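You operate a simulated robot arm through the tools that you are given. There is no shell and no other tool. Be economical: measure what you need, move in short steps, check, and stop when the job is done.

You are at the controls of a simulated robot arm. One attempt, no reset.

JOB
Top up the rice canister to about its MAX line from the carton.
Fine: put the lid back on and the carton back where it stood. Set down upright: rice carton.

The check looks at the end state, three seconds after you hand in, the way a careful person would. Anything else that was tipped, shoved, dropped, spilled or broken makes it a failure. Lids that push on must go on centred and level and be pressed home; caps that screw on are set level and turned clockwise until they are tight.

ROBOT AND FRAMES
A 7-joint arm with a two-finger parallel gripper, fixed in place. Base frame: the origin is at the foot of the arm, x ahead of it, y to its left, z up. Readings come in m, degrees, newtons and seconds.
With the tool pointing down near the work surface it reaches from about 0.28 to 0.74 m from the base axis. Its first joint turns from -115.0 to 115.0 degrees. Payload 3.91 kg.
Tool frame: the origin (TCP) lies between the finger pads and is the grasp point; the fingertips stand 0.03 m ahead of it; z points along the fingers, y is the line along which they close. Largest opening 0.11 m; finger width 0.02, thickness 0.01; the body of the gripper, 0.048 by 0.112 m, starts 0.055 m behind the TCP.
Orientation is that of the tool frame in the base frame, as a unit quaternion [w, x, y, z]. With the fingers straight down and closing along the base's y, the tool's x points along the base's -x, its y along +y and its z along -z.

CONTROLS
- The arm moves only by the tool nudge_tool. Its argument "rows" is one flat list of numbers, 7 for each row, row after row: the turn, a rotation vector about the tool's x, y, z in degrees, then the shift along the tool's x, y, z in m, then the opening, from 0 (shut) to 1 (fully open). In form: [ax, ay, az, x, y, z, hand, ax, ay, az, x, y, z, hand, ...]. A call has 1 to 20 rows; each row shifts and turns the commanded pose from where the row before left it, along the tool's axes as they then stand. Rows are played at 5 a second. More than 0.05 m and 8.6 degrees between two rows, or a gripper value outside its range, and nothing of the call is played. A pose out of reach is approached as far as the arm can. The call stops where the force on the tool passes 40 N (or 10 N more than at its start, if that is more) or the arm is blocked; 0.2 s more then pass. Each finger travels about 0.108 m/s and halts on what it meets, pressing with about 32 N; the grip force reading is that of the motor and also rises with nothing between the fingers. The clock runs only during rows and for 0.2 s after the last one: add rows that do not move to give the fingers time. The reply holds the time, the measured pose of the TCP, the force on the tool along the base axes, the opening and the grip force, in the units named above and with some noise, with the torque about the TCP (base axes, N m) and any sound that the robot's microphone picked up.
- Cameras (640 x 400 px; columns grow to the right, rows downward): "scene" is fixed at [0.221, 0.6513, 1.7478]; the picture's right is [-0.90, -0.44, 0.00], its down [-0.32, 0.66, -0.68] and it looks along [0.30, -0.61, -0.74] (base axes); focal length 363 px, centre (320, 200). "wrist" rides on the gripper at [0.072, 0.017, -0.103] in the tool frame; the picture's right is [-0.23, 0.97, 0.00], its down [-0.76, -0.18, -0.62] and it looks along [-0.61, -0.14, 0.78] (tool axes); focal length 222 px, centre (320, 200).
- capture(camera): a new picture of that camera. No time passes.
- lift_body(by): slides the trunk up (or, below 0, down) by that many m; the arm rides with it, the base frame stays. It gives what a move gives, with no picture.
- measure_at(camera, pixels): for up to 12 pixels [column, row] of the newest picture of that camera ("zoom" is the newest enlarged one), the place [x, y, z] in the base frame of the surface seen there, good to about 0.003 m. No time passes.
- enlarge(camera, box): a new picture of the part [left, top, right, bottom] of that camera's present view, enlarged. No time passes.
- close_job(): hands the job in; it is judged then, once.

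Go step by step. Measure first, check grasps and placings, and put right what went wrong. The budget is 80 turns and 54 pictures, counting those below and the enlarged ones. Unless the task says otherwise, let go and move clear before handing in, and close with one line.

The tools are called after "Call:" as a command line: name --argument value ..., lists and objects as JSON in quotes. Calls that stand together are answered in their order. nudge_tool: Moves the arm, as the interface text tells. Its arguments: {"type":"object","properties":{"rows":{"type":"array","items":{"type":"number"}}},"required":["rows"]} The other tools are called the same way: lift_body (by) slides the trunk up or down; capture (camera) takes a picture; measure_at (camera, pixels) gives the place of the surface under pixels of a picture; enlarge (camera, box) takes an enlarged picture of a part of a camera's view; close_job () hands the job in.

At the start:

```text
t: 0.0
tool_pos: [0.4558, 0.1206, 1.3432]
orientation: [0.0, -0.001, 1.0, 0.0]
force: [-0.3, -0.5, -0.3]
ft_torque: [0.01, -0.02, -0.01]
grip_width: 0.1099
finger_force: 0.0
trunk travel left (down, up): [-0.925, 0.065]
```

scene: 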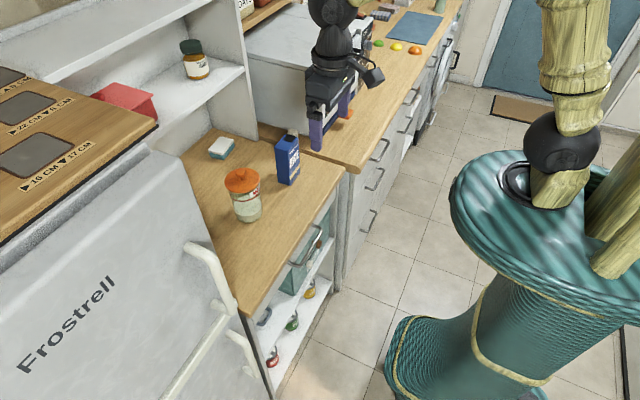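
wrist: 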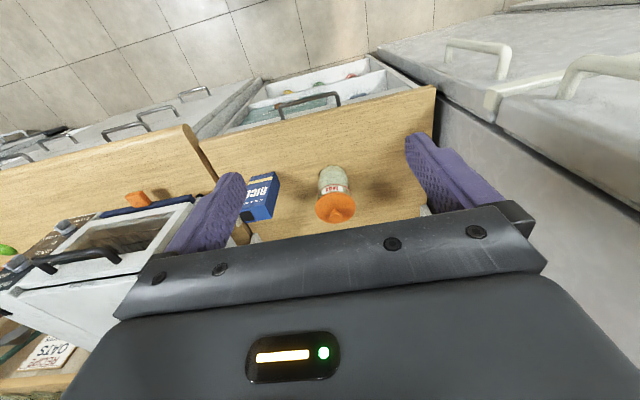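

The canister with the orange lid is near scene (243,195) and the blue rice carton near (287,158). I'll zoom in on both.

Call:
enlarge --camera "scene" --box '[190, 110, 350, 240]'

Call:
enlarge --camera "wrist" --box '[200, 120, 440, 260]'

```text
3.08 times, centred on (270, 175) of scene
```

zoom: 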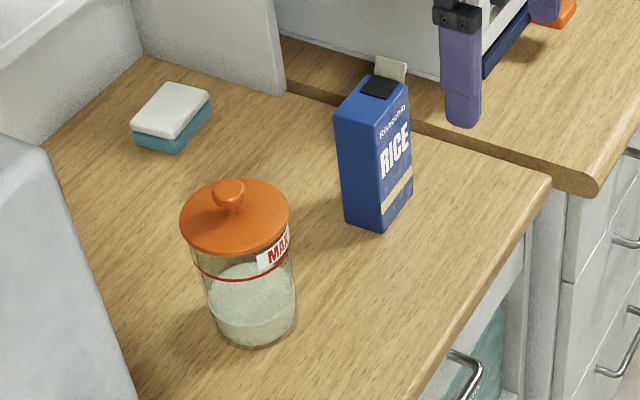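

```text
2.67 times, centred on (320, 190) of wrist
```

zoom: 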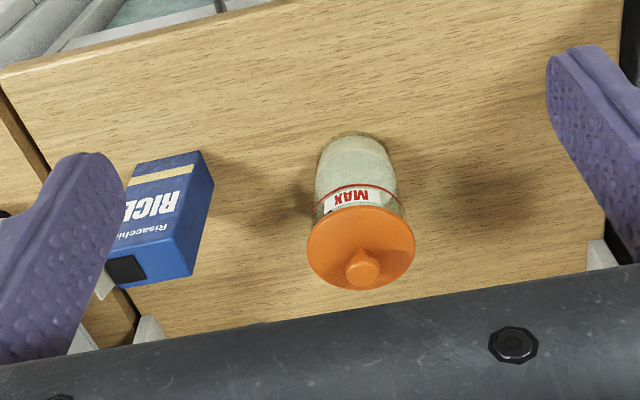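

I'll measure the key points on the canister, carton and counter in both views.

Call:
measure_at --camera "scene" --pixels '[[240.5, 171.5], [226, 180.8], [259.3, 180], [244, 191.2], [247.3, 226], [237.5, 200], [275.5, 146.3], [289.5, 151], [297.8, 139.8], [289.8, 183.5], [279, 179], [299, 173]]'

Call:
measure_at --camera "zoom" --pixels '[[362, 272], [310, 245], [412, 245], [356, 206], [358, 288], [350, 140], [128, 268], [170, 248], [188, 275], [120, 245], [210, 175], [107, 285]]'

Call:
measure_at --camera "scene" --pixels '[[289.5, 138.3], [293.4, 132.8], [290, 200], [240, 250], [330, 170], [220, 148], [185, 170], [265, 130], [315, 140], [340, 170], [240, 300], [345, 60]]'

```text
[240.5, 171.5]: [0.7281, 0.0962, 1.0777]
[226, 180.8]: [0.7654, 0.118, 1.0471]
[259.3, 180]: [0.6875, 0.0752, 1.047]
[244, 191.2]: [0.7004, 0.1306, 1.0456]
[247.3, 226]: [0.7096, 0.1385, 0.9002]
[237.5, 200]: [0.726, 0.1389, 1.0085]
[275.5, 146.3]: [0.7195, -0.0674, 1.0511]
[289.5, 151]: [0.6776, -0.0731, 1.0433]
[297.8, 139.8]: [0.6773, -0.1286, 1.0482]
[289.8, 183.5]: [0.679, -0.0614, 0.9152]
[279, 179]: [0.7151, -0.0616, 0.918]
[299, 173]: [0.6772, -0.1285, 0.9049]
```

```text
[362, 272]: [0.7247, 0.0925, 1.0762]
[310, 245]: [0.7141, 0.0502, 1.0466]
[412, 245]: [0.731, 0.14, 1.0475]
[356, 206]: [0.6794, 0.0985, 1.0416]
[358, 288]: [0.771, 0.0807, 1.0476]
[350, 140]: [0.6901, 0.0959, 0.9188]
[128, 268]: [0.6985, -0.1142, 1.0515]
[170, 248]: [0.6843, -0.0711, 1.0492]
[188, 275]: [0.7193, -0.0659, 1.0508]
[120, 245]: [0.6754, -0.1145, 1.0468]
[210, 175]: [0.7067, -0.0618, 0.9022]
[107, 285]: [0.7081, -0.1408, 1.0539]
```

```text
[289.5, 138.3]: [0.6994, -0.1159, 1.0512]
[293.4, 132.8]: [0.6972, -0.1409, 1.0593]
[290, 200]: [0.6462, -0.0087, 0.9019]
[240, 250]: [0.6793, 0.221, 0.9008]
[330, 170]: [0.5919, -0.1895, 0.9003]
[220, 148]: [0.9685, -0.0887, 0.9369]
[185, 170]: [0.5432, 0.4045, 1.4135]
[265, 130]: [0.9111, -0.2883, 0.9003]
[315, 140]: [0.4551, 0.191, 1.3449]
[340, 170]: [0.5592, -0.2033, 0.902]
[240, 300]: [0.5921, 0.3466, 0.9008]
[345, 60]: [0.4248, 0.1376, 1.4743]
```

Readings: the counter is at z≈0.90. The canister centre is ≈(0.726,0.095), with the lid top at 1.047, the knob at 1.077 and the MAX ring at about 1.008. The carton spans x 0.677–0.720, y −0.130 to −0.064, with its top at 1.05 and its spout on the −y side. I'll lower the trunk and then move over the knob.

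Call:
lift_body --by -0.17

Call:
nudge_tool --rows '[0, 0, 0, -0.04, 0, 0, 0.6, 0, 0, 0, -0.04, -0.005, 0, 0.6, 0, 0, 0, -0.04, -0.005, 0, 0.6, 0, 0, 0, -0.04, -0.005, 0, 0.6, 0, 0, 0, -0.04, -0.005, 0, 0.6, 0, 0, 0, -0.04, -0.005, 0, 0.6, 0, 0, 0, -0.028, -0.001, 0, 0.6, 0, 0, 0, 0, 0, 0, 0.6]'

Call:
capture --camera "wrist"

Call:
capture --camera "scene"

```text
t: 1.9
tool_pos: [0.4551, 0.1197, 1.1735]
orientation: [0.0, 0.0, 1.0, 0.0]
force: [1.3, -0.1, -0.5]
ft_torque: [0.02, 0.0, -0.03]
grip_width: 0.1098
finger_force: 0.0
trunk travel left (down, up): [-0.755, 0.235]
```

```text
t: 3.7
tool_pos: [0.7223, 0.0951, 1.1751]
orientation: [-0.001, 0.0, 1.0, 0.0]
force: [-0.1, -0.1, 0.0]
ft_torque: [0.0, -0.03, -0.01]
grip_width: 0.0659
finger_force: 0.1
trunk travel left (down, up): [-0.755, 0.235]
```

```text
49 pictures are left
```

wrist: 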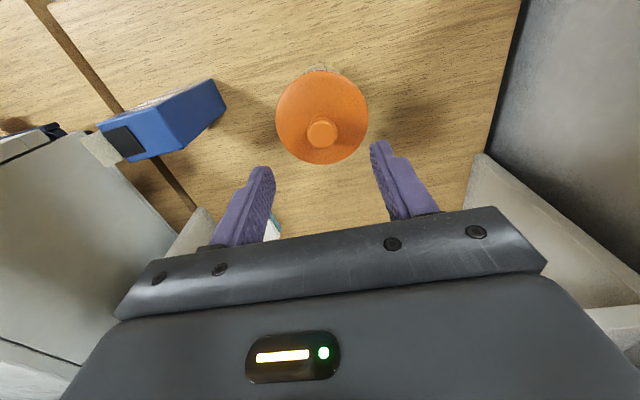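

```text
48 pictures are left
```

scene: 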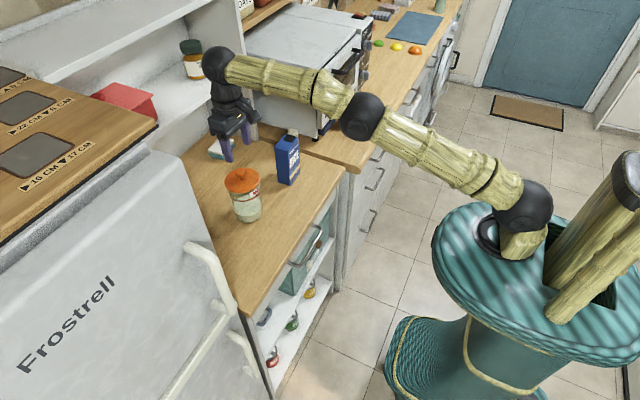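

The arm reaches above the lid. I'll refine the lid centre from the rim and knob, around wrist (321,117).

Call:
measure_at --camera "wrist" --pixels '[[321, 132], [278, 122], [367, 112], [316, 72], [326, 162], [309, 132], [334, 132], [322, 122], [322, 143], [316, 68], [110, 140], [213, 85]]'

```text
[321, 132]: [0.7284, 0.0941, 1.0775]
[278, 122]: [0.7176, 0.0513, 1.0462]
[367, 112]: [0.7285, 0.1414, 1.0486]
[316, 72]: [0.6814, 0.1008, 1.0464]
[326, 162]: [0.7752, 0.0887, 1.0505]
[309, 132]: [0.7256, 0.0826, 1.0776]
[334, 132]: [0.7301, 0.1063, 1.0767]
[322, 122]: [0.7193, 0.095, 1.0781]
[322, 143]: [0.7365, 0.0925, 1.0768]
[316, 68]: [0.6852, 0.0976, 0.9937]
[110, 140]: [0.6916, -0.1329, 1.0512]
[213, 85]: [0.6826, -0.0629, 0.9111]
```

The knob centre is (0.728, 0.095) and it is about 24 mm wide. I'll descend to TCP z 1.082, which puts the fingertips just above the lid, and then close.

Call:
nudge_tool --rows '[0, 0, 0, -0.0057, 0, 0.03, 0.5, 0, 0, 0, 0, 0, 0.03, 0.5, 0, 0, 0, 0, 0, 0.02, 0.5, 0, 0, 0, 0, 0, 0.012, 0.5, 0, 0, 0, 0, 0, 0, 0.5, 0, 0, 0, 0, 0, 0, 0.1, 0, 0, 0, 0, 0, 0, 0.1, 0, 0, 0, 0, 0, 0, 0.1, 0, 0, 0, 0, 0, 0, 0.1]'

Call:
enlarge --camera "scene" --box '[190, 90, 350, 240]'

```text
t: 5.7
tool_pos: [0.7288, 0.0949, 1.0825]
orientation: [0.0, 0.0, 1.0, 0.0]
force: [0.4, -0.2, -0.4]
ft_torque: [-0.04, 0.02, -0.01]
grip_width: 0.0282
finger_force: 32.3
trunk travel left (down, up): [-0.755, 0.235]
heard: snap
```

```text
2.67 times, centred on (270, 165) of scene
```

zoom: 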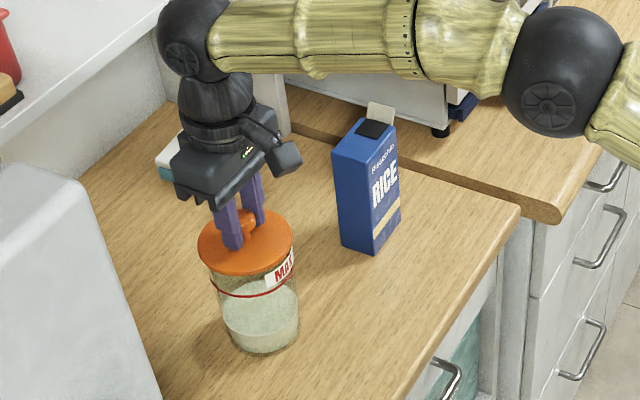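

The knob is gripped with a 28 mm width. I'll lift straight up in small steps.

Call:
nudge_tool --rows '[0, 0, 0, 0, 0, -0.003, 0.1, 0, 0, 0, 0, 0, -0.005, 0.1, 0, 0, 0, 0, 0, -0.01, 0.1, 0, 0, 0, 0, 0, -0.01, 0.1, 0, 0, 0, 0, 0, -0.02, 0.1]'

Call:
capture --camera "scene"

```text
t: 6.9
tool_pos: [0.7292, 0.0942, 1.13]
orientation: [-0.001, 0.0, 1.0, 0.0]
force: [-0.1, 0.0, -0.2]
ft_torque: [-0.01, -0.01, 0.02]
grip_width: 0.0284
finger_force: 32.1
trunk travel left (down, up): [-0.755, 0.235]
```

```text
46 pictures are left
```

scene: 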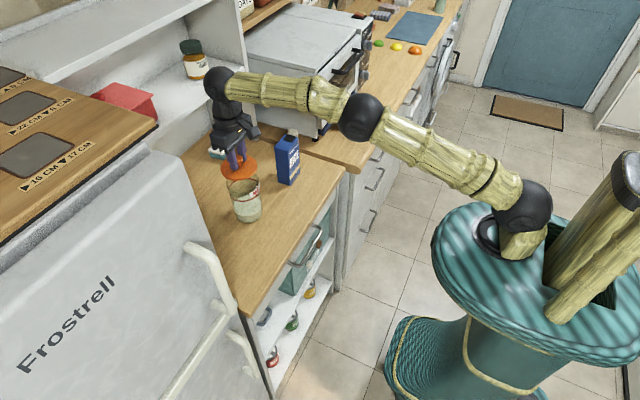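

The lid came off cleanly. I'll raise it a little more, carry it to a clear spot near (0.64, 0.21) and lower it part way.

Call:
nudge_tool --rows '[0, 0, 0, 0, 0, -0.025, 0.1, 0, 0, 0, 0.018, 0.023, 0, 0.1, 0, 0, 0, 0.018, 0.023, 0, 0.1, 0, 0, 0, 0.018, 0.023, 0, 0.1, 0, 0, 0, 0.018, 0.023, 0, 0.1, 0, 0, 0, 0.018, 0.024, 0, 0.1, 0, 0, 0, 0, 0, 0.04, 0.1, 0, 0, 0, 0, 0, 0.04, 0.1, 0, 0, 0, 0, 0, 0.04, 0.1, 0, 0, 0, 0, 0, 0.03, 0.1, 0, 0, 0, 0, 0, 0.025, 0.1, 0, 0, 0, 0, 0, 0, 0.1]'

Call:
enlarge --camera "scene" --box '[190, 130, 310, 270]'

Call:
capture --camera "wrist"

```text
t: 9.5
tool_pos: [0.6388, 0.2098, 0.9795]
orientation: [0.0, 0.0, 1.0, 0.001]
force: [-0.7, 0.2, 0.4]
ft_torque: [0.02, 0.0, 0.01]
grip_width: 0.0285
finger_force: 32.0
trunk travel left (down, up): [-0.755, 0.235]
```

```text
2.86 times, centred on (250, 200) of scene
```

zoom: 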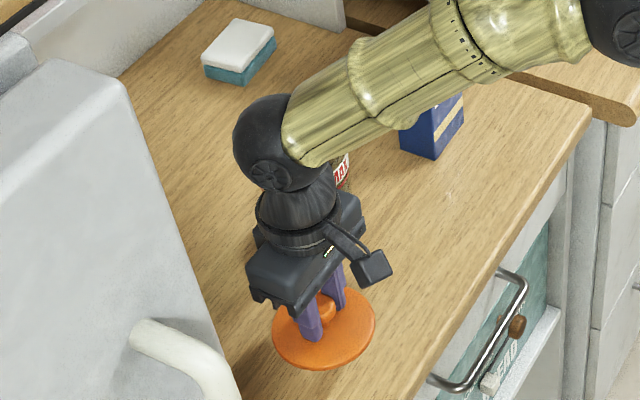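

```text
44 pictures are left
```

wrist: 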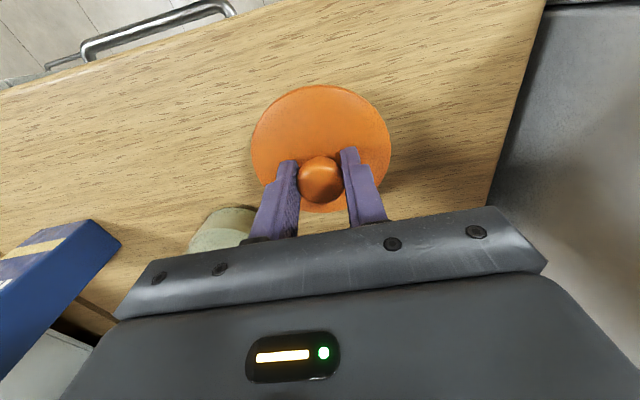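

The lid top is now at about 0.944, and there is still a gap to the counter. I'll lower in small steps and watch the force.

Call:
nudge_tool --rows '[0, 0, 0, 0, 0, 0.005, 0.1, 0, 0, 0, 0, 0, 0.004, 0.1, 0, 0, 0, 0, 0, 0.003, 0.1, 0, 0, 0, 0, 0, 0.003, 0.1]'

Call:
nudge_tool --rows '[0, 0, 0, 0, 0, 0.003, 0.1, 0, 0, 0, 0, 0, 0.002, 0.1, 0, 0, 0, 0, 0, 0, 0.1]'

```text
t: 10.5
tool_pos: [0.6381, 0.211, 0.9647]
orientation: [0.0, 0.0, 1.0, 0.0]
force: [0.0, 0.3, 0.3]
ft_torque: [-0.01, 0.01, 0.0]
grip_width: 0.0283
finger_force: 31.6
trunk travel left (down, up): [-0.755, 0.235]
```

```text
t: 11.3
tool_pos: [0.6383, 0.2105, 0.959]
orientation: [0.001, 0.0, 1.0, 0.001]
force: [0.0, 0.3, 0.6]
ft_torque: [0.01, 0.0, -0.04]
grip_width: 0.0281
finger_force: 31.9
trunk travel left (down, up): [-0.755, 0.235]
```

Call:
nudge_tool --rows '[0, 0, 0, 0, 0, 0.003, 0.1, 0, 0, 0, 0, 0, 0.002, 0.1, 0, 0, 0, 0, 0, 0, 0.1]'

Call:
nudge_tool --rows '[0, 0, 0, 0, 0, 0.002, 0.1, 0, 0, 0, 0, 0, 0.002, 0.1, 0, 0, 0, 0, 0, 0, 0.1]'

Call:
enlarge --camera "scene" --box '[210, 200, 290, 260]'

```text
t: 12.1
tool_pos: [0.6383, 0.2106, 0.9533]
orientation: [0.0, 0.0, 1.0, 0.001]
force: [0.3, -0.3, 0.6]
ft_torque: [-0.03, 0.02, 0.03]
grip_width: 0.0281
finger_force: 32.4
trunk travel left (down, up): [-0.755, 0.235]
```

```text
t: 12.9
tool_pos: [0.6392, 0.2101, 0.9508]
orientation: [0.0, 0.0, 1.0, 0.0]
force: [0.5, 0.1, -1.3]
ft_torque: [-0.04, 0.01, 0.02]
grip_width: 0.0283
finger_force: 32.0
trunk travel left (down, up): [-0.755, 0.235]
```

```text
6.67 times, centred on (250, 230) of scene
```

zoom: 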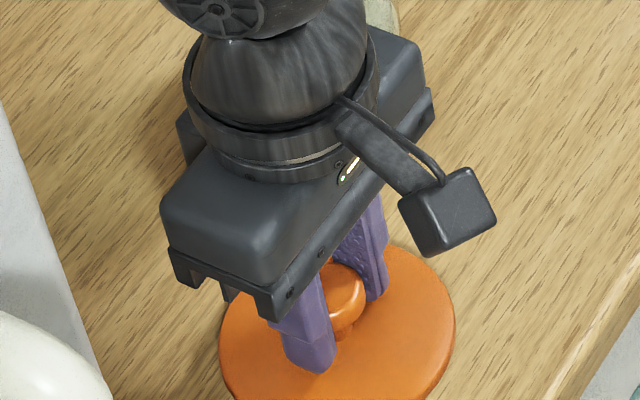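

There is a first hint of contact at z≈0.951. I'll press another 2 mm to confirm.

Call:
nudge_tool --rows '[0, 0, 0, 0, 0, 0.002, 0.1, 0, 0, 0, 0, 0, 0, 0.1]'

```text
t: 13.5
tool_pos: [0.6382, 0.2108, 0.9489]
orientation: [0.0, 0.0, 1.0, 0.0]
force: [0.9, 0.9, -0.1]
ft_torque: [-0.03, -0.01, -0.01]
grip_width: 0.0283
finger_force: 32.1
trunk travel left (down, up): [-0.755, 0.235]
```

Call:
nudge_tool --rows '[0, 0, 0, 0, 0, 0.002, 0.1, 0, 0, 0, 0, 0, 0.001, 0.1, 0, 0, 0, 0, 0, 0, 0.1]'

Call:
nudge_tool --rows '[0, 0, 0, 0, 0, 0.002, 0.1, 0, 0, 0, 0, 0, 0, 0.1]'

```text
t: 14.3
tool_pos: [0.6392, 0.2104, 0.9466]
orientation: [-0.001, 0.0, 1.0, 0.0]
force: [-0.1, -0.7, 1.8]
ft_torque: [-0.07, 0.05, 0.01]
grip_width: 0.0283
finger_force: 32.0
trunk travel left (down, up): [-0.755, 0.235]
```

```text
t: 14.9
tool_pos: [0.64, 0.21, 0.9459]
orientation: [0.002, 0.0, 1.0, 0.001]
force: [1.1, -0.7, 14.5]
ft_torque: [-0.04, 0.1, -0.02]
grip_width: 0.0284
finger_force: 32.2
trunk travel left (down, up): [-0.755, 0.235]
```

Contact came at z≈0.9465 with 14 N, so the lid is standing on the counter. I'll back off 1.5 mm, open and rise.

Call:
nudge_tool --rows '[0, 0, 0, 0, 0, -0.0015, 0.1, 0, 0, 0, 0, 0, 0, 0.45, 0, 0, 0, 0, 0, 0, 0.45, 0, 0, 0, 0, 0, -0.01, 0.45, 0, 0, 0, 0, 0, -0.03, 0.45, 0, 0, 0, 0, 0, -0.04, 0.45, 0, 0, 0, 0, 0, -0.04, 0.45, 0, 0, 0, 0, 0, -0.04, 0.45, 0, 0, 0, 0, 0, -0.04, 0.45, 0, 0, 0, 0, 0, -0.04, 0.9]'

Call:
capture --camera "wrist"

Call:
enlarge --camera "scene" --box '[200, 140, 320, 260]'

```text
t: 17.1
tool_pos: [0.6388, 0.2111, 1.1865]
orientation: [0.0, -0.001, 1.0, 0.0]
force: [-0.1, -0.3, -0.1]
ft_torque: [-0.01, 0.0, 0.01]
grip_width: 0.0988
finger_force: 0.0
trunk travel left (down, up): [-0.755, 0.235]
```

```text
42 pictures are left
```

wrist: 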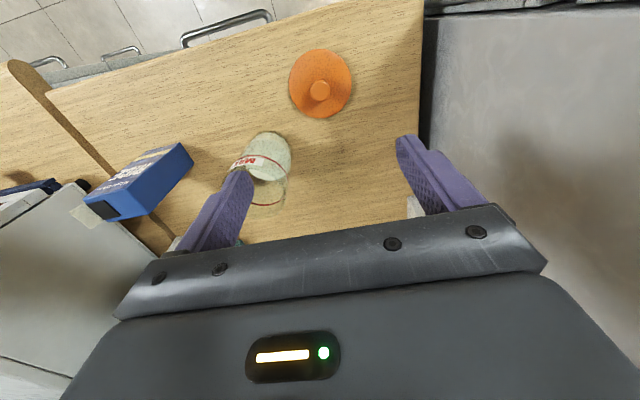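

```text
3.33 times, centred on (260, 200) of scene
```

zoom: 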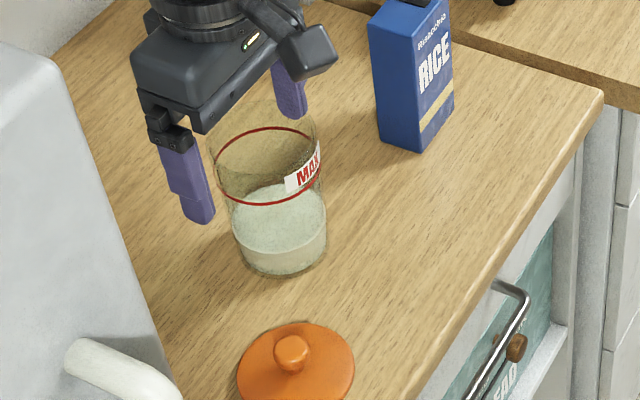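

The lid is down, and the jar is open with the rice well below the red ring. I'll measure the rim, the ring and the rice surface, plus the counter boundaries.

Call:
measure_at --camera "zoom" --pixels '[[262, 115], [213, 150], [308, 122], [266, 203], [270, 150], [280, 205], [280, 230], [280, 272], [291, 352], [240, 375], [352, 365], [296, 398]]'

Call:
measure_at --camera "wrist" --pixels '[[106, 209], [90, 215], [72, 210], [125, 175], [155, 190], [192, 160], [420, 30], [415, 190], [268, 190], [30, 65], [420, 5], [420, 120]]'

```text
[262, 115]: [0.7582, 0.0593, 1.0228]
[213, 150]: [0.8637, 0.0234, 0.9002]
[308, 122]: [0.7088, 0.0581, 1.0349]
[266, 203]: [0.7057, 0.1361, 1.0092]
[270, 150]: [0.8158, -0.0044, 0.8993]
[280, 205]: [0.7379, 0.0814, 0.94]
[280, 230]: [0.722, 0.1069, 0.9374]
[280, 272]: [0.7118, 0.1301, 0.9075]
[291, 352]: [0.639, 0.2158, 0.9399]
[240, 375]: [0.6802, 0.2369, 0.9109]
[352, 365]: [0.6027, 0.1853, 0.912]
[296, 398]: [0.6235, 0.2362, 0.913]
```

```text
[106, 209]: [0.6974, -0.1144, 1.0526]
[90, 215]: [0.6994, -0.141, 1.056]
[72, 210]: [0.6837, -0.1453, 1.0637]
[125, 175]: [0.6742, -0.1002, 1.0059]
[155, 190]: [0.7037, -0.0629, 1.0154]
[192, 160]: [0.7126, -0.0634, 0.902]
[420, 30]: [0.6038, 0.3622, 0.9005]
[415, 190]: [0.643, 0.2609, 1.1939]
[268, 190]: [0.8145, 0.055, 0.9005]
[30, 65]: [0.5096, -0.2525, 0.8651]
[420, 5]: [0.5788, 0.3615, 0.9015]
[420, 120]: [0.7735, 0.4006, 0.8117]
```

Rice is at z≈0.94, the ring at 1.009 and the rim at about 1.037. I plan to grip the carton from the front, with the tool 20° below horizontal and closing along y, and pour by rolling about base x toward −y. I'll first move clear and pitch the tool.

Call:
nudge_tool --rows '[0, 0, 0, 0.013, -0.0385, 0, 1, 0, 0, 0, 0.013, -0.0385, 0, 1, 0, 0, 0, 0.013, -0.0385, 0, 1, 0, 0, 0, 0.013, -0.0385, 0, 1, 0, 0, 0, 0.013, -0.0385, 0, 1, 0, 0, 0, 0.013, -0.0385, 0, 1, 0, -7.778, 0, 0, 0, 0, 1, 0, -7.778, 0, 0, 0, 0, 1, 0, -7.778, 0, 0, 0, 0, 1, 0, -7.778, 0, 0, 0, 0, 1, 0, -7.778, 0, 0, 0, 0, 1, 0, -7.778, 0, 0, 0, 0, 1, 0, -7.778, 0, 0, 0, 0, 1, 0, -7.778, 0, 0, 0, 0, 1, 0, -7.778, 0, 0, 0, 0, 1, 0, 0, 0, 0, 0, 0, 1]'

Call:
capture --camera "scene"

```text
t: 20.5
tool_pos: [0.5606, -0.0205, 1.1851]
orientation: [0.575, 0.0, 0.818, 0.0]
force: [0.6, 0.3, 0.2]
ft_torque: [0.0, 0.0, 0.01]
grip_width: 0.1101
finger_force: 0.2
trunk travel left (down, up): [-0.755, 0.235]
```

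```text
40 pictures are left
```

scene: 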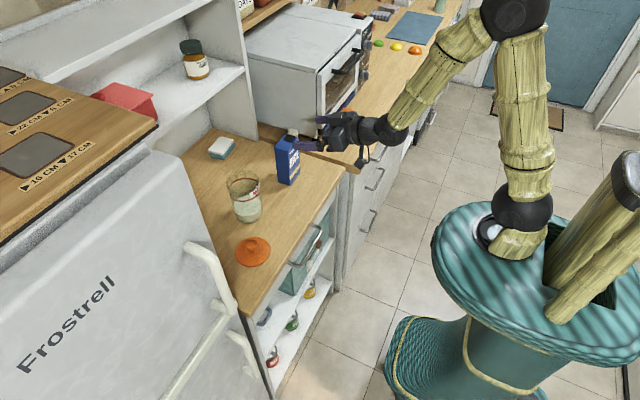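

The pitch went fine. I'll dry-run the pour roll of +120° about base x here, empty-handed, to check the joint range.

Call:
nudge_tool --rows '[-2.9, 0, 7.99, 0, 0, 0, 1, -2.9, 0, 7.99, 0, 0, 0, 1, -2.9, 0, 7.99, 0, 0, 0, 1, -2.9, 0, 7.99, 0, 0, 0, 1, -2.9, 0, 7.99, 0, 0, 0, 1, -2.9, 0, 7.99, 0, 0, 0, 1, -2.9, 0, 7.99, 0, 0, 0, 1, -2.9, 0, 7.99, 0, 0, 0, 1, -2.9, 0, 7.99, 0, 0, 0, 1, -2.9, 0, 7.99, 0, 0, 0, 1, -2.9, 0, 7.99, 0, 0, 0, 1, -2.9, 0, 7.99, 0, 0, 0, 1, -2.9, 0, 7.99, 0, 0, 0, 1, -2.9, 0, 7.99, 0, 0, 0, 1, -2.9, 0, 7.99, 0, 0, 0, 1, 0, 0, 0, 0, 0, 0, 1]'

Call:
capture --camera "scene"

```text
t: 23.9
tool_pos: [0.5606, -0.0209, 1.1846]
orientation: [0.254, 0.515, 0.361, 0.735]
force: [-0.2, 0.6, 0.4]
ft_torque: [0.0, -0.03, -0.03]
grip_width: 0.11
finger_force: 0.1
trunk travel left (down, up): [-0.755, 0.235]
```

```text
39 pictures are left
```

scene: 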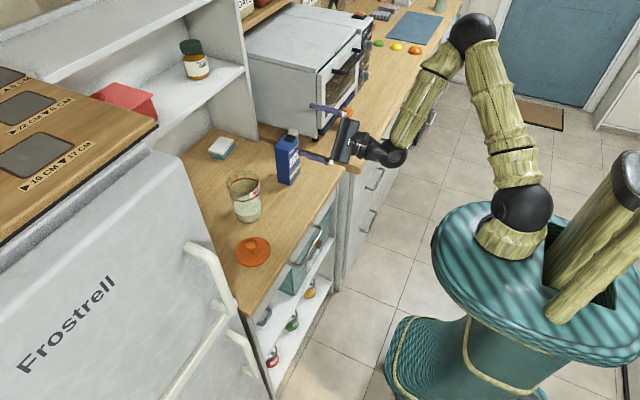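

The full roll works, ending at 127.5°. I'll roll back and descend in front of the carton at y −0.096, z 0.985.

Call:
nudge_tool --rows '[2.9, 0, -7.99, 0, 0, 0, 1, 2.9, 0, -7.99, 0, 0, 0, 1, 2.9, 0, -7.99, 0, 0, 0, 1, 2.9, 0, -7.99, 0, 0, 0, 1, 2.9, 0, -7.99, 0, 0, 0, 1, 2.9, 0, -7.99, 0, 0, 0, 1, 2.9, 0, -7.99, 0, 0, 0, 1, 2.9, 0, -7.99, 0, 0, 0, 1, 2.9, 0, -7.99, 0, 0, 0, 1, 2.9, 0, -7.99, 0, 0, 0, 1, 2.9, 0, -7.99, 0, 0, 0, 1, 2.9, 0, -7.99, 0, 0, 0, 1, 2.9, 0, -7.99, 0, 0, 0, 1, 2.9, 0, -7.99, 0, 0, 0, 1, 2.9, 0, -7.99, 0, 0, 0, 1, 0, 0, 0, 0, 0, 0, 1]'

Call:
nudge_tool --rows '[0, 0, 0, 0.0313, -0.0126, 0.0114, 1, 0, 0, 0, 0.0313, -0.0126, 0.0114, 1, 0, 0, 0, 0.0313, -0.0126, 0.0114, 1, 0, 0, 0, 0.0313, -0.0126, 0.0114, 1, 0, 0, 0, 0.0313, -0.0126, 0.0114, 1, 0, 0, 0, 0.0313, -0.0126, 0.0114, 1, 0, 0, 0, 0, 0, 0, 1]'

Call:
capture --camera "wrist"

Call:
enlarge --camera "scene" --box '[230, 90, 390, 230]'

```text
t: 27.3
tool_pos: [0.5609, -0.0211, 1.1856]
orientation: [0.574, -0.001, 0.819, 0.0]
force: [-0.1, -0.3, -0.1]
ft_torque: [0.0, 0.01, -0.05]
grip_width: 0.1101
finger_force: 0.0
trunk travel left (down, up): [-0.755, 0.235]
```

```text
t: 28.9
tool_pos: [0.5608, -0.0954, 0.9842]
orientation: [0.574, 0.0, 0.819, -0.001]
force: [-0.1, -0.6, -0.5]
ft_torque: [0.04, 0.04, 0.01]
grip_width: 0.1099
finger_force: 0.1
trunk travel left (down, up): [-0.755, 0.235]
```

```text
38 pictures are left
```

wrist: 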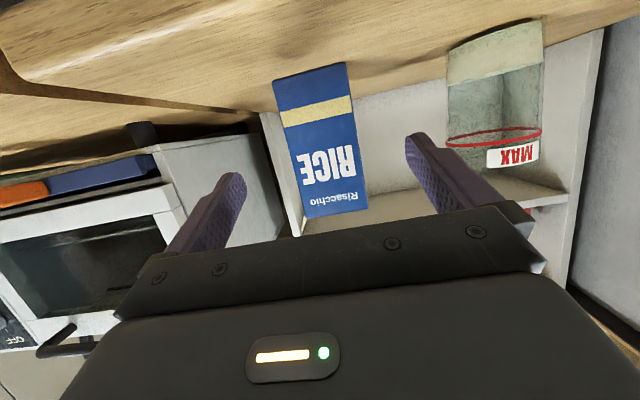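

```text
2.86 times, centred on (310, 160) of scene
```

zoom: 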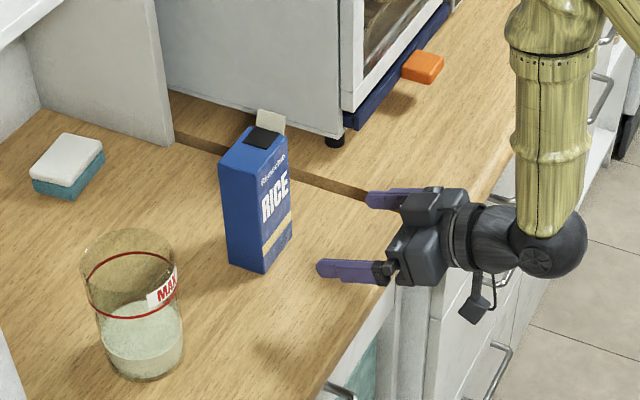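

The carton front face is visible at wrist (275–368, 62–218). I'll measure its corners for exact y-extent and yaw.

Call:
measure_at --camera "wrist" --pixels '[[278, 90], [346, 72], [282, 110], [349, 95], [301, 205], [363, 196], [310, 150], [332, 148], [303, 215], [366, 206], [280, 106], [355, 140]]'

Call:
measure_at --camera "zoom" --pixels '[[222, 160], [263, 178], [289, 145], [246, 128], [264, 137], [270, 120], [277, 148], [264, 268], [291, 240], [229, 258], [262, 109], [285, 118]]'

```text
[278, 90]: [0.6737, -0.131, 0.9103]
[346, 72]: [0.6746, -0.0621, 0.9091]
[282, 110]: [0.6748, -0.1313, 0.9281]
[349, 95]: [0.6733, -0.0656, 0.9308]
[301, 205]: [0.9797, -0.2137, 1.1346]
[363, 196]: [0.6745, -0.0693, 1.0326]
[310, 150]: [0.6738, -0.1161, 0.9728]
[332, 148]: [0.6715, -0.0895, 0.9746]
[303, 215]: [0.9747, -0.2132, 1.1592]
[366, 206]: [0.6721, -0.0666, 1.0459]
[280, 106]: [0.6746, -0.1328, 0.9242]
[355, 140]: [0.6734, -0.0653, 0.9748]
```

```text
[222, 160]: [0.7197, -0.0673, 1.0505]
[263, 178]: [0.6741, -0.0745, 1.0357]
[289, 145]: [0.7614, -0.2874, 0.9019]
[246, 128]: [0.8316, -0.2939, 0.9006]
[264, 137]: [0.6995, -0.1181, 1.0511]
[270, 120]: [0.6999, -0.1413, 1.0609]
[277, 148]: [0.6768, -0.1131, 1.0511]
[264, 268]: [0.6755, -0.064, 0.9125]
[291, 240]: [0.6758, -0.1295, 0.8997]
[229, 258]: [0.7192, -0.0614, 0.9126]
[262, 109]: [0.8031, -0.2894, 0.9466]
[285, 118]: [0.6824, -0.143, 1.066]
```

The carton faces straight on, spanning y −0.132 to −0.063 and x 0.674–0.720. I'll advance straddling it and close.

Call:
nudge_tool --rows '[0, 0, 0, -0.0093, -0.0021, 0.0256, 1, 0, 0, 0, -0.0093, 0, 0.0256, 1, 0, 0, 0, -0.0093, 0, 0.0256, 1, 0, 0, 0, -0.0093, 0, 0.0256, 1, 0, 0, 0, -0.0093, 0, 0.0256, 1, 0, 0, 0, 0, 0, 0, 1]'

Call:
nudge_tool --rows '[0, 0, 0, 0, 0, 0, 0.7, 0, 0, 0, 0, 0, 0, 0.5, 0, 0, 0, 0, 0, 0, 0.5, 0, 0, 0, 0, 0, 0, 0.5]'

Call:
enlarge --camera "scene" --box '[230, 90, 390, 230]'

```text
t: 30.3
tool_pos: [0.6985, -0.0977, 0.9857]
orientation: [0.573, 0.0, 0.819, 0.0]
force: [-0.2, 0.0, 0.8]
ft_torque: [0.01, -0.04, 0.0]
grip_width: 0.11
finger_force: 0.0
trunk travel left (down, up): [-0.755, 0.235]
```

```text
t: 31.3
tool_pos: [0.6976, -0.0986, 0.9853]
orientation: [0.574, 0.0, 0.819, 0.0]
force: [-0.8, -0.4, 0.3]
ft_torque: [-0.02, -0.05, 0.0]
grip_width: 0.0737
finger_force: 32.1
trunk travel left (down, up): [-0.755, 0.235]
```

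```text
2.86 times, centred on (310, 160) of scene
```

zoom: 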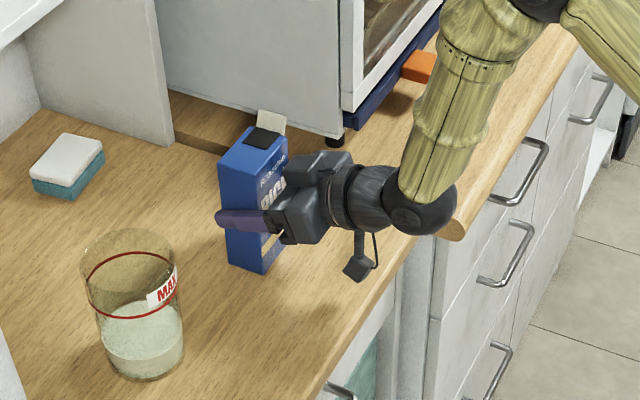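

The grip is firm, 73.7 mm including pads. I'll lift to z≈1.175, then carry over the jar to its +y side at TCP (0.726, 0.175), still upright.

Call:
nudge_tool --rows '[0, 0, 0, -0.0298, 0, -0.01083, 0.5, 0, 0, 0, -0.0298, 0, -0.01083, 0.5, 0, 0, 0, -0.0298, 0, -0.01083, 0.5, 0, 0, 0, -0.0298, 0, -0.01083, 0.5, 0, 0, 0, -0.0298, 0, -0.01083, 0.5, 0, 0, 0, -0.0298, 0, -0.01083, 0.5, 0, 0, 0, 0, 0, 0, 0.5]'

Call:
nudge_tool --rows '[0, 0, 0, -0.0012, 0.0342, 0.0033, 0.5, 0, 0, 0, -0.0012, 0.0342, 0.0033, 0.5, 0, 0, 0, -0.0012, 0.0342, 0.0033, 0.5, 0, 0, 0, -0.0012, 0.0342, 0.0033, 0.5, 0, 0, 0, -0.0012, 0.0342, 0.0033, 0.5, 0, 0, 0, -0.0012, 0.0342, 0.0033, 0.5, 0, 0, 0, -0.0012, 0.0342, 0.0033, 0.5, 0, 0, 0, -0.0012, 0.0342, 0.0033, 0.5, 0, 0, 0, 0, 0, 0, 0.5]'

Call:
capture --camera "scene"

```text
t: 32.9
tool_pos: [0.6989, -0.0989, 1.1746]
orientation: [0.573, 0.001, 0.82, -0.001]
force: [0.0, -0.2, -4.1]
ft_torque: [0.0, -0.02, -0.02]
grip_width: 0.0737
finger_force: 32.1
trunk travel left (down, up): [-0.755, 0.235]
```

```text
t: 34.9
tool_pos: [0.7266, 0.1762, 1.1752]
orientation: [0.573, -0.001, 0.819, 0.001]
force: [0.8, 0.7, -4.1]
ft_torque: [0.02, 0.04, -0.01]
grip_width: 0.0739
finger_force: 31.4
trunk travel left (down, up): [-0.755, 0.235]
```

```text
35 pictures are left
```

scene: 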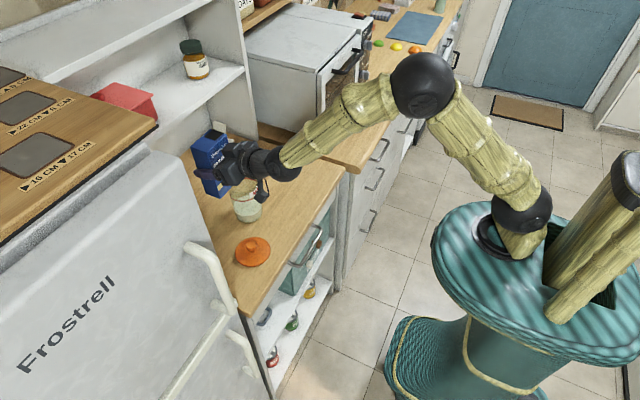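

The weight reads about 4.1 N, which lets me gauge what's poured (about 2.5 N should leave). I'll roll to about 60°, lower 5 cm so the spout sits over the mouth, then look.

Call:
nudge_tool --rows '[-2.907, 0, 7.988, 0, 0, 0, 0.5, -2.907, 0, 7.988, 0, 0, 0, 0.5, -2.907, 0, 7.988, 0, 0, 0, 0.5, -2.907, 0, 7.988, 0, 0, 0, 0.5, -2.907, 0, 7.988, 0, 0, 0, 0.5, 0, 0, 0, 0, 0, 0, 0.5]'

Call:
enlarge --camera "scene" --box '[170, 100, 330, 240]'

```text
t: 36.3
tool_pos: [0.7265, 0.1766, 1.1751]
orientation: [0.534, 0.208, 0.763, 0.299]
force: [0.1, 0.0, -4.7]
ft_torque: [0.0, 0.02, 0.03]
grip_width: 0.0738
finger_force: 32.3
trunk travel left (down, up): [-0.755, 0.235]
```

```text
2.86 times, centred on (250, 170) of scene
```

zoom: 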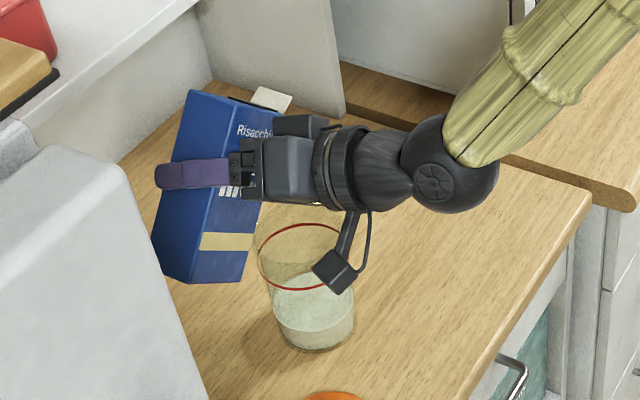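

Geometry is as planned. I'll lower 5 cm, then tip to 59.5° and read the weight.

Call:
nudge_tool --rows '[0, 0, 0, 0.01735, -0.0169, 0.0063, 0.5, 0, 0, 0, 0.01735, -0.0169, 0.0063, 0.5, -2.907, 0, 7.988, 0, 0, 0, 0.5, -2.907, 0, 7.988, 0, 0, 0, 0.5, 0, 0, 0, 0, 0, 0, 0.5, 0, 0, 0, 0, 0, 0, 0.5]'

Call:
enlarge --camera "scene" --box '[180, 130, 300, 230]'

Call:
capture --camera "wrist"

```text
t: 37.7
tool_pos: [0.7251, 0.1747, 1.1254]
orientation: [0.498, 0.285, 0.711, 0.406]
force: [-0.5, -0.3, -4.6]
ft_torque: [-0.04, -0.02, 0.03]
grip_width: 0.0742
finger_force: 32.0
trunk travel left (down, up): [-0.755, 0.235]
```

```text
4.00 times, centred on (240, 180) of scene
```

zoom: 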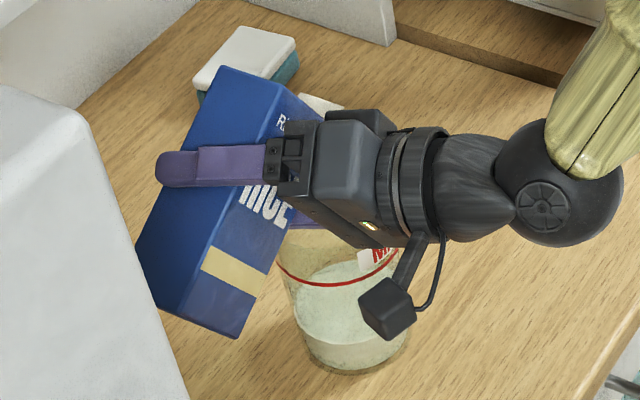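

```text
32 pictures are left
```

wrist: 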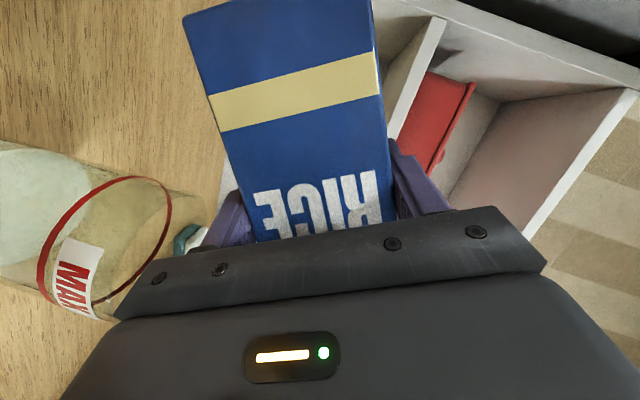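

No flow yet, with the weight steady at −4.6 N. I'll verify the flap position, around zoom (320,102), relative to the jar mouth.

Call:
measure_at --camera "zoom" --pixels '[[318, 103], [305, 97], [340, 106], [290, 100], [300, 235], [345, 280]]'

Call:
measure_at --camera "wrist" --pixels '[[205, 210], [207, 222], [107, 230], [170, 200], [190, 235], [65, 280]]'

```text
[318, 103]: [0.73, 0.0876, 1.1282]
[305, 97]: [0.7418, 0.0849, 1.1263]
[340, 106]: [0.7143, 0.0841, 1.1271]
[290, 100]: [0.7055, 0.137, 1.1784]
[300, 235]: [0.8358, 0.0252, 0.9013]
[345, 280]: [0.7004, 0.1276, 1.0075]
```

```text
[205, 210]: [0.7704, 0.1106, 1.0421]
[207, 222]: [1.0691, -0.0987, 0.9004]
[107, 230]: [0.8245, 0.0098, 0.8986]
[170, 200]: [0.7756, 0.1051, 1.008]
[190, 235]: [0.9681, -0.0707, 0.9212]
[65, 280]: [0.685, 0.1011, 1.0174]
```

The flap tip is at (0.728, 0.087), centred over the mouth. I'll continue tipping in single steps with pauses, watching the weight.

Call:
nudge_tool --rows '[-2.907, 0, 7.988, 0, 0, 0, 0.5, 0, 0, 0, 0, 0, 0, 0.5, 0, 0, 0, 0, 0, 0, 0.5]'

Call:
nudge_tool --rows '[-2.907, 0, 7.988, 0, 0, 0, 0.5, 0, 0, 0, 0, 0, 0, 0.5, 0, 0, 0, 0, 0, 0, 0.5]'

Call:
capture --camera "wrist"

```text
t: 38.5
tool_pos: [0.7256, 0.1743, 1.1253]
orientation: [0.475, 0.322, 0.679, 0.458]
force: [0.2, 0.0, -4.1]
ft_torque: [-0.07, 0.02, -0.02]
grip_width: 0.0739
finger_force: 32.3
trunk travel left (down, up): [-0.755, 0.235]
```

```text
t: 39.3
tool_pos: [0.726, 0.1754, 1.1255]
orientation: [0.45, 0.355, 0.643, 0.507]
force: [-0.2, -0.3, -4.6]
ft_torque: [-0.05, 0.02, -0.02]
grip_width: 0.0739
finger_force: 31.7
trunk travel left (down, up): [-0.755, 0.235]
```

```text
31 pictures are left
```

wrist: 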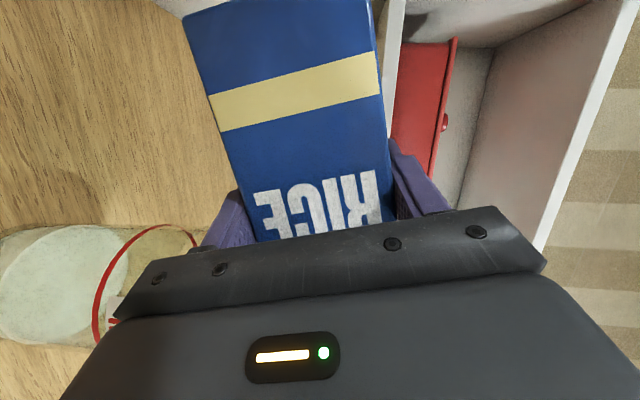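

No flow yet at 76.5°. I'll continue to 85° and 93.5°, shifting 12 mm toward −y to keep the spout centred.

Call:
nudge_tool --rows '[-2.907, 0, 7.988, 0, 0, 0, 0.5, 0, 0, 0, -0.01124, -0.001, -0.0041, 0.5, 0, 0, 0, 0, 0, 0, 0.5]'

Call:
nudge_tool --rows '[-2.907, 0, 7.988, 0, 0, 0, 0.5, 0, 0, 0, 0, 0, 0, 0.5, 0, 0, 0, 0, 0, 0, 0.5]'

Call:
capture --camera "wrist"

Call:
enlarge --camera "scene" --box '[180, 130, 300, 230]'

```text
t: 40.1
tool_pos: [0.7264, 0.1649, 1.1264]
orientation: [0.423, 0.388, 0.604, 0.553]
force: [-0.1, -0.3, -4.6]
ft_torque: [-0.09, -0.01, 0.01]
grip_width: 0.0741
finger_force: 31.9
trunk travel left (down, up): [-0.755, 0.235]
```

```text
t: 40.9
tool_pos: [0.7267, 0.1636, 1.1248]
orientation: [0.393, 0.419, 0.56, 0.597]
force: [0.1, -0.2, -4.8]
ft_torque: [-0.01, 0.0, -0.01]
grip_width: 0.074
finger_force: 31.9
trunk travel left (down, up): [-0.755, 0.235]
```

```text
30 pictures are left
```

wrist: 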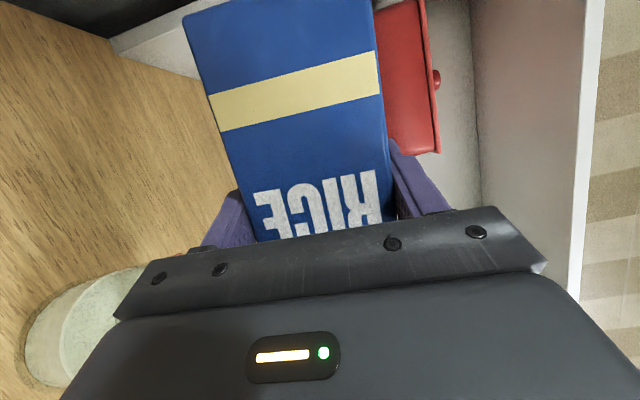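

```text
4.00 times, centred on (240, 180) of scene
```

zoom: 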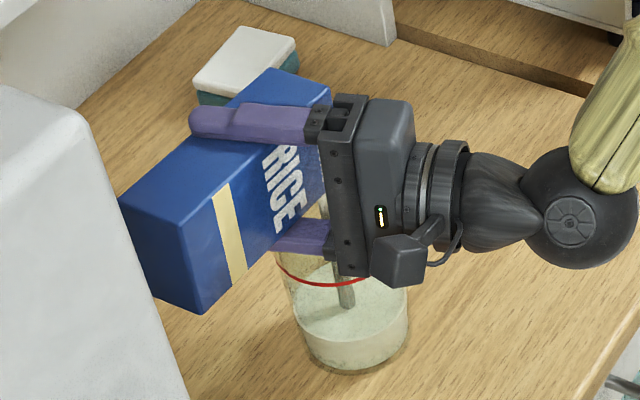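

A stream is visible inside the jar at zoom (345,290), so flow has just begun at 93.5°. I'll hold and read the weight.

Call:
nudge_tool --rows '[0, 0, 0, 0, 0, 0, 0.5, 0, 0, 0, 0, 0, 0, 0.5, 0, 0, 0, 0, 0, 0, 0.5, 0, 0, 0, 0, 0, 0, 0.5]'

Call:
enlarge --camera "scene" --box '[200, 150, 290, 230]'

```text
t: 41.9
tool_pos: [0.7257, 0.1639, 1.126]
orientation: [0.393, 0.418, 0.561, 0.596]
force: [1.6, 0.0, -4.7]
ft_torque: [-0.06, 0.04, -0.02]
grip_width: 0.0738
finger_force: 31.7
trunk travel left (down, up): [-0.755, 0.235]
```

```text
5.00 times, centred on (245, 190) of scene
```

zoom: 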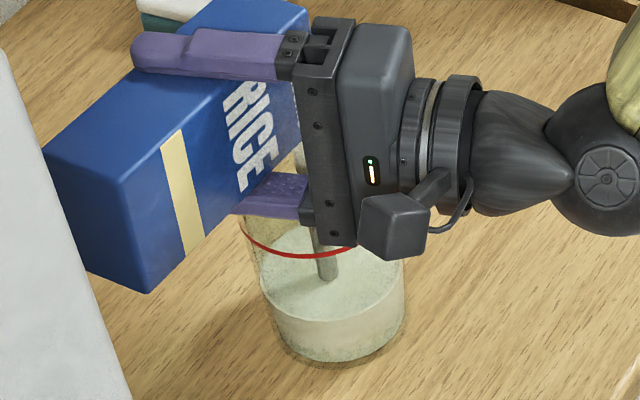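

The stream lands mid-jar and the level is rising. I'll measure the rice surface height.

Call:
measure_at --camera "zoom" --pixels '[[300, 280], [360, 285], [320, 300], [325, 265], [315, 258], [345, 305]]'

Call:
nudge_tool --rows '[0, 0, 0, 0, 0, 0, 0.5, 0, 0, 0, 0, 0, 0, 0.5, 0, 0, 0, 0, 0, 0, 0.5, 0, 0, 0, 0, 0, 0, 0.5, 0, 0, 0, 0, 0, 0, 0.5]'

Call:
enlarge --camera "scene" --box '[200, 150, 290, 230]'

```text
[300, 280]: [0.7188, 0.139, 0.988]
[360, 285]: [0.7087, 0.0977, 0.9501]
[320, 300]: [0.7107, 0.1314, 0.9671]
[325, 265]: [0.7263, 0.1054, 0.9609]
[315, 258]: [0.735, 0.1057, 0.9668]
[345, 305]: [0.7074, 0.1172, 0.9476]
```

```text
t: 43.1
tool_pos: [0.7255, 0.1628, 1.1253]
orientation: [0.393, 0.418, 0.561, 0.597]
force: [0.3, 0.7, -4.5]
ft_torque: [-0.03, 0.03, 0.0]
grip_width: 0.0738
finger_force: 31.8
trunk travel left (down, up): [-0.755, 0.235]
```

```text
5.00 times, centred on (245, 190) of scene
```

zoom: 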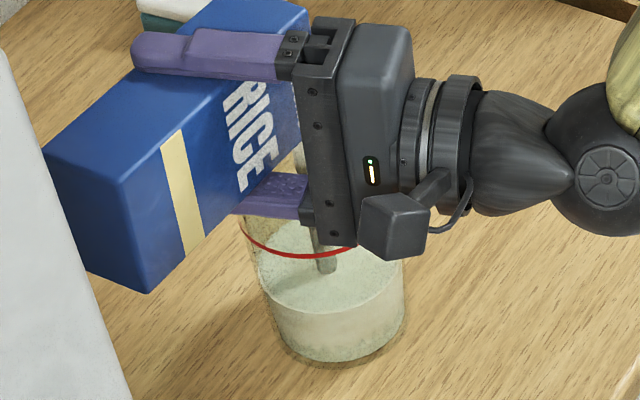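

Call:
measure_at --camera "zoom" --pixels '[[360, 275], [345, 295], [300, 265], [370, 285], [385, 275], [322, 268]]'

Call:
nudge_tool --rows '[0, 0, 0, 0, 0, 0, 0.5, 0, 0, 0, 0, 0, 0, 0.5, 0, 0, 0, 0, 0, 0, 0.5, 0, 0, 0, 0, 0, 0, 0.5, 0, 0, 0, 0, 0, 0, 0.5, 0, 0, 0, 0, 0, 0, 0.5, 0, 0, 0, 0, 0, 0, 0.5, 0, 0, 0, 0, 0, 0, 0.5, 0, 0, 0, 0, 0, 0, 0.5, 0, 0, 0, 0, 0, 0, 0.5]'

Call:
enlarge --camera "scene" --box '[200, 150, 290, 230]'

```text
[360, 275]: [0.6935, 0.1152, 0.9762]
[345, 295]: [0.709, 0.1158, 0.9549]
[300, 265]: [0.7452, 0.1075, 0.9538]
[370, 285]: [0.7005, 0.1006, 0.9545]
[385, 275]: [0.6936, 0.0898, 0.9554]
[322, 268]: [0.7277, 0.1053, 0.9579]
```

```text
t: 45.3
tool_pos: [0.7267, 0.1636, 1.1248]
orientation: [0.394, 0.418, 0.561, 0.596]
force: [-0.2, 0.0, -3.9]
ft_torque: [-0.08, -0.01, 0.04]
grip_width: 0.0738
finger_force: 32.2
trunk travel left (down, up): [-0.755, 0.235]
```

```text
5.00 times, centred on (245, 190) of scene
```

zoom: 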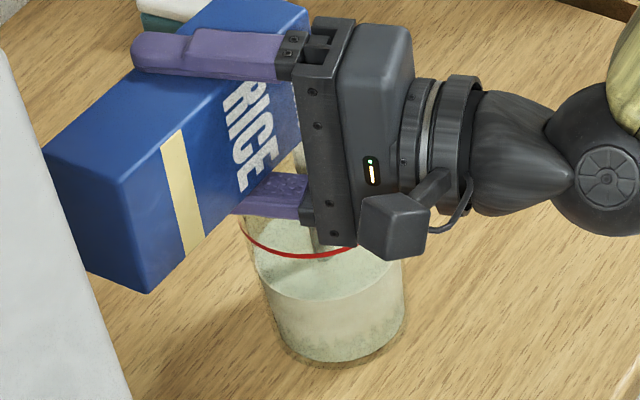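

Call:
measure_at --camera "zoom" --pixels '[[345, 285], [300, 265], [370, 278], [300, 290], [322, 258], [280, 280]]'

Call:
nudge_tool --rows '[0, 0, 0, 0, 0, 0, 0.5, 0, 0, 0, 0, 0, 0, 0.5, 0, 0, 0, 0, 0, 0, 0.5, 0, 0, 0, 0, 0, 0, 0.5, 0, 0, 0, 0, 0, 0, 0.5, 0, 0, 0, 0, 0, 0, 0.5, 0, 0, 0, 0, 0, 0, 0.5, 0, 0, 0, 0, 0, 0, 0.5, 0, 0, 0, 0, 0, 0, 0.5, 0, 0, 0, 0, 0, 0, 0.5]'

Call:
enlarge --camera "scene" --box '[200, 150, 290, 230]'

```text
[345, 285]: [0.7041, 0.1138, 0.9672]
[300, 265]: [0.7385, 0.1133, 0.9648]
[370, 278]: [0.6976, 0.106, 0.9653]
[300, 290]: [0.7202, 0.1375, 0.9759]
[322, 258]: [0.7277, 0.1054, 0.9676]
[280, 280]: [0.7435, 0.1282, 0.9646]
```

```text
t: 47.5
tool_pos: [0.7259, 0.1643, 1.1259]
orientation: [0.393, 0.418, 0.562, 0.597]
force: [0.2, -0.5, -4.4]
ft_torque: [-0.04, 0.03, 0.01]
grip_width: 0.0739
finger_force: 32.3
trunk travel left (down, up): [-0.755, 0.235]
```

```text
5.00 times, centred on (245, 190) of scene
```

zoom: 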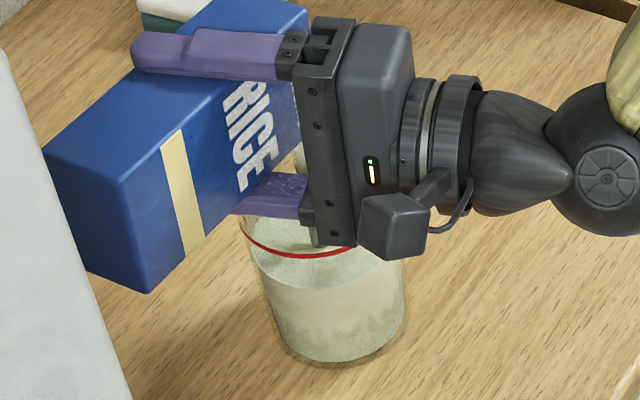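

Call:
measure_at --camera "zoom" --pixels '[[345, 278], [300, 262], [275, 270], [370, 270], [310, 270], [320, 257]]'

Call:
nudge_tool --rows '[0, 0, 0, 0, 0, 0, 0.5, 0, 0, 0, 0, 0, 0, 0.5, 0, 0, 0, 0, 0, 0, 0.5, 0, 0, 0, 0, 0, 0, 0.5, 0, 0, 0, 0, 0, 0, 0.5, 0, 0, 0, 0, 0, 0, 0.5, 0, 0, 0, 0, 0, 0, 0.5, 0, 0, 0, 0, 0, 0, 0.5, 0, 0, 0, 0, 0, 0, 0.5, 0, 0, 0, 0, 0, 0, 0.5, 0, 0, 0, 0, 0, 0, 0.5, 0, 0, 0, 0, 0, 0, 0.5, 0, 0, 0, 0, 0, 0, 0.5]'

Call:
enlarge --camera "scene" --box '[200, 150, 290, 230]'

```text
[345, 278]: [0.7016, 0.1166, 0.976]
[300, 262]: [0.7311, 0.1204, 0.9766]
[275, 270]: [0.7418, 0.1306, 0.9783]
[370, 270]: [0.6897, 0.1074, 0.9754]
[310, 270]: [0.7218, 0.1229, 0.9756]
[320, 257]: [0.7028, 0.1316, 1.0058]
```

```text
t: 50.3
tool_pos: [0.7264, 0.1641, 1.1248]
orientation: [0.394, 0.419, 0.561, 0.596]
force: [-0.3, 0.9, -4.7]
ft_torque: [-0.05, 0.04, -0.02]
grip_width: 0.0741
finger_force: 32.6
trunk travel left (down, up): [-0.755, 0.235]
```

```text
5.00 times, centred on (245, 190) of scene
```

zoom: 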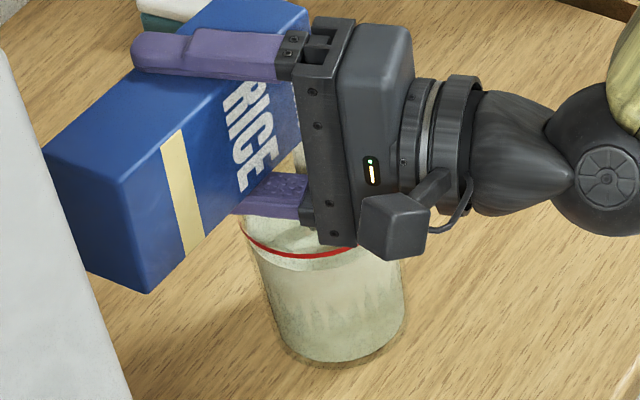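

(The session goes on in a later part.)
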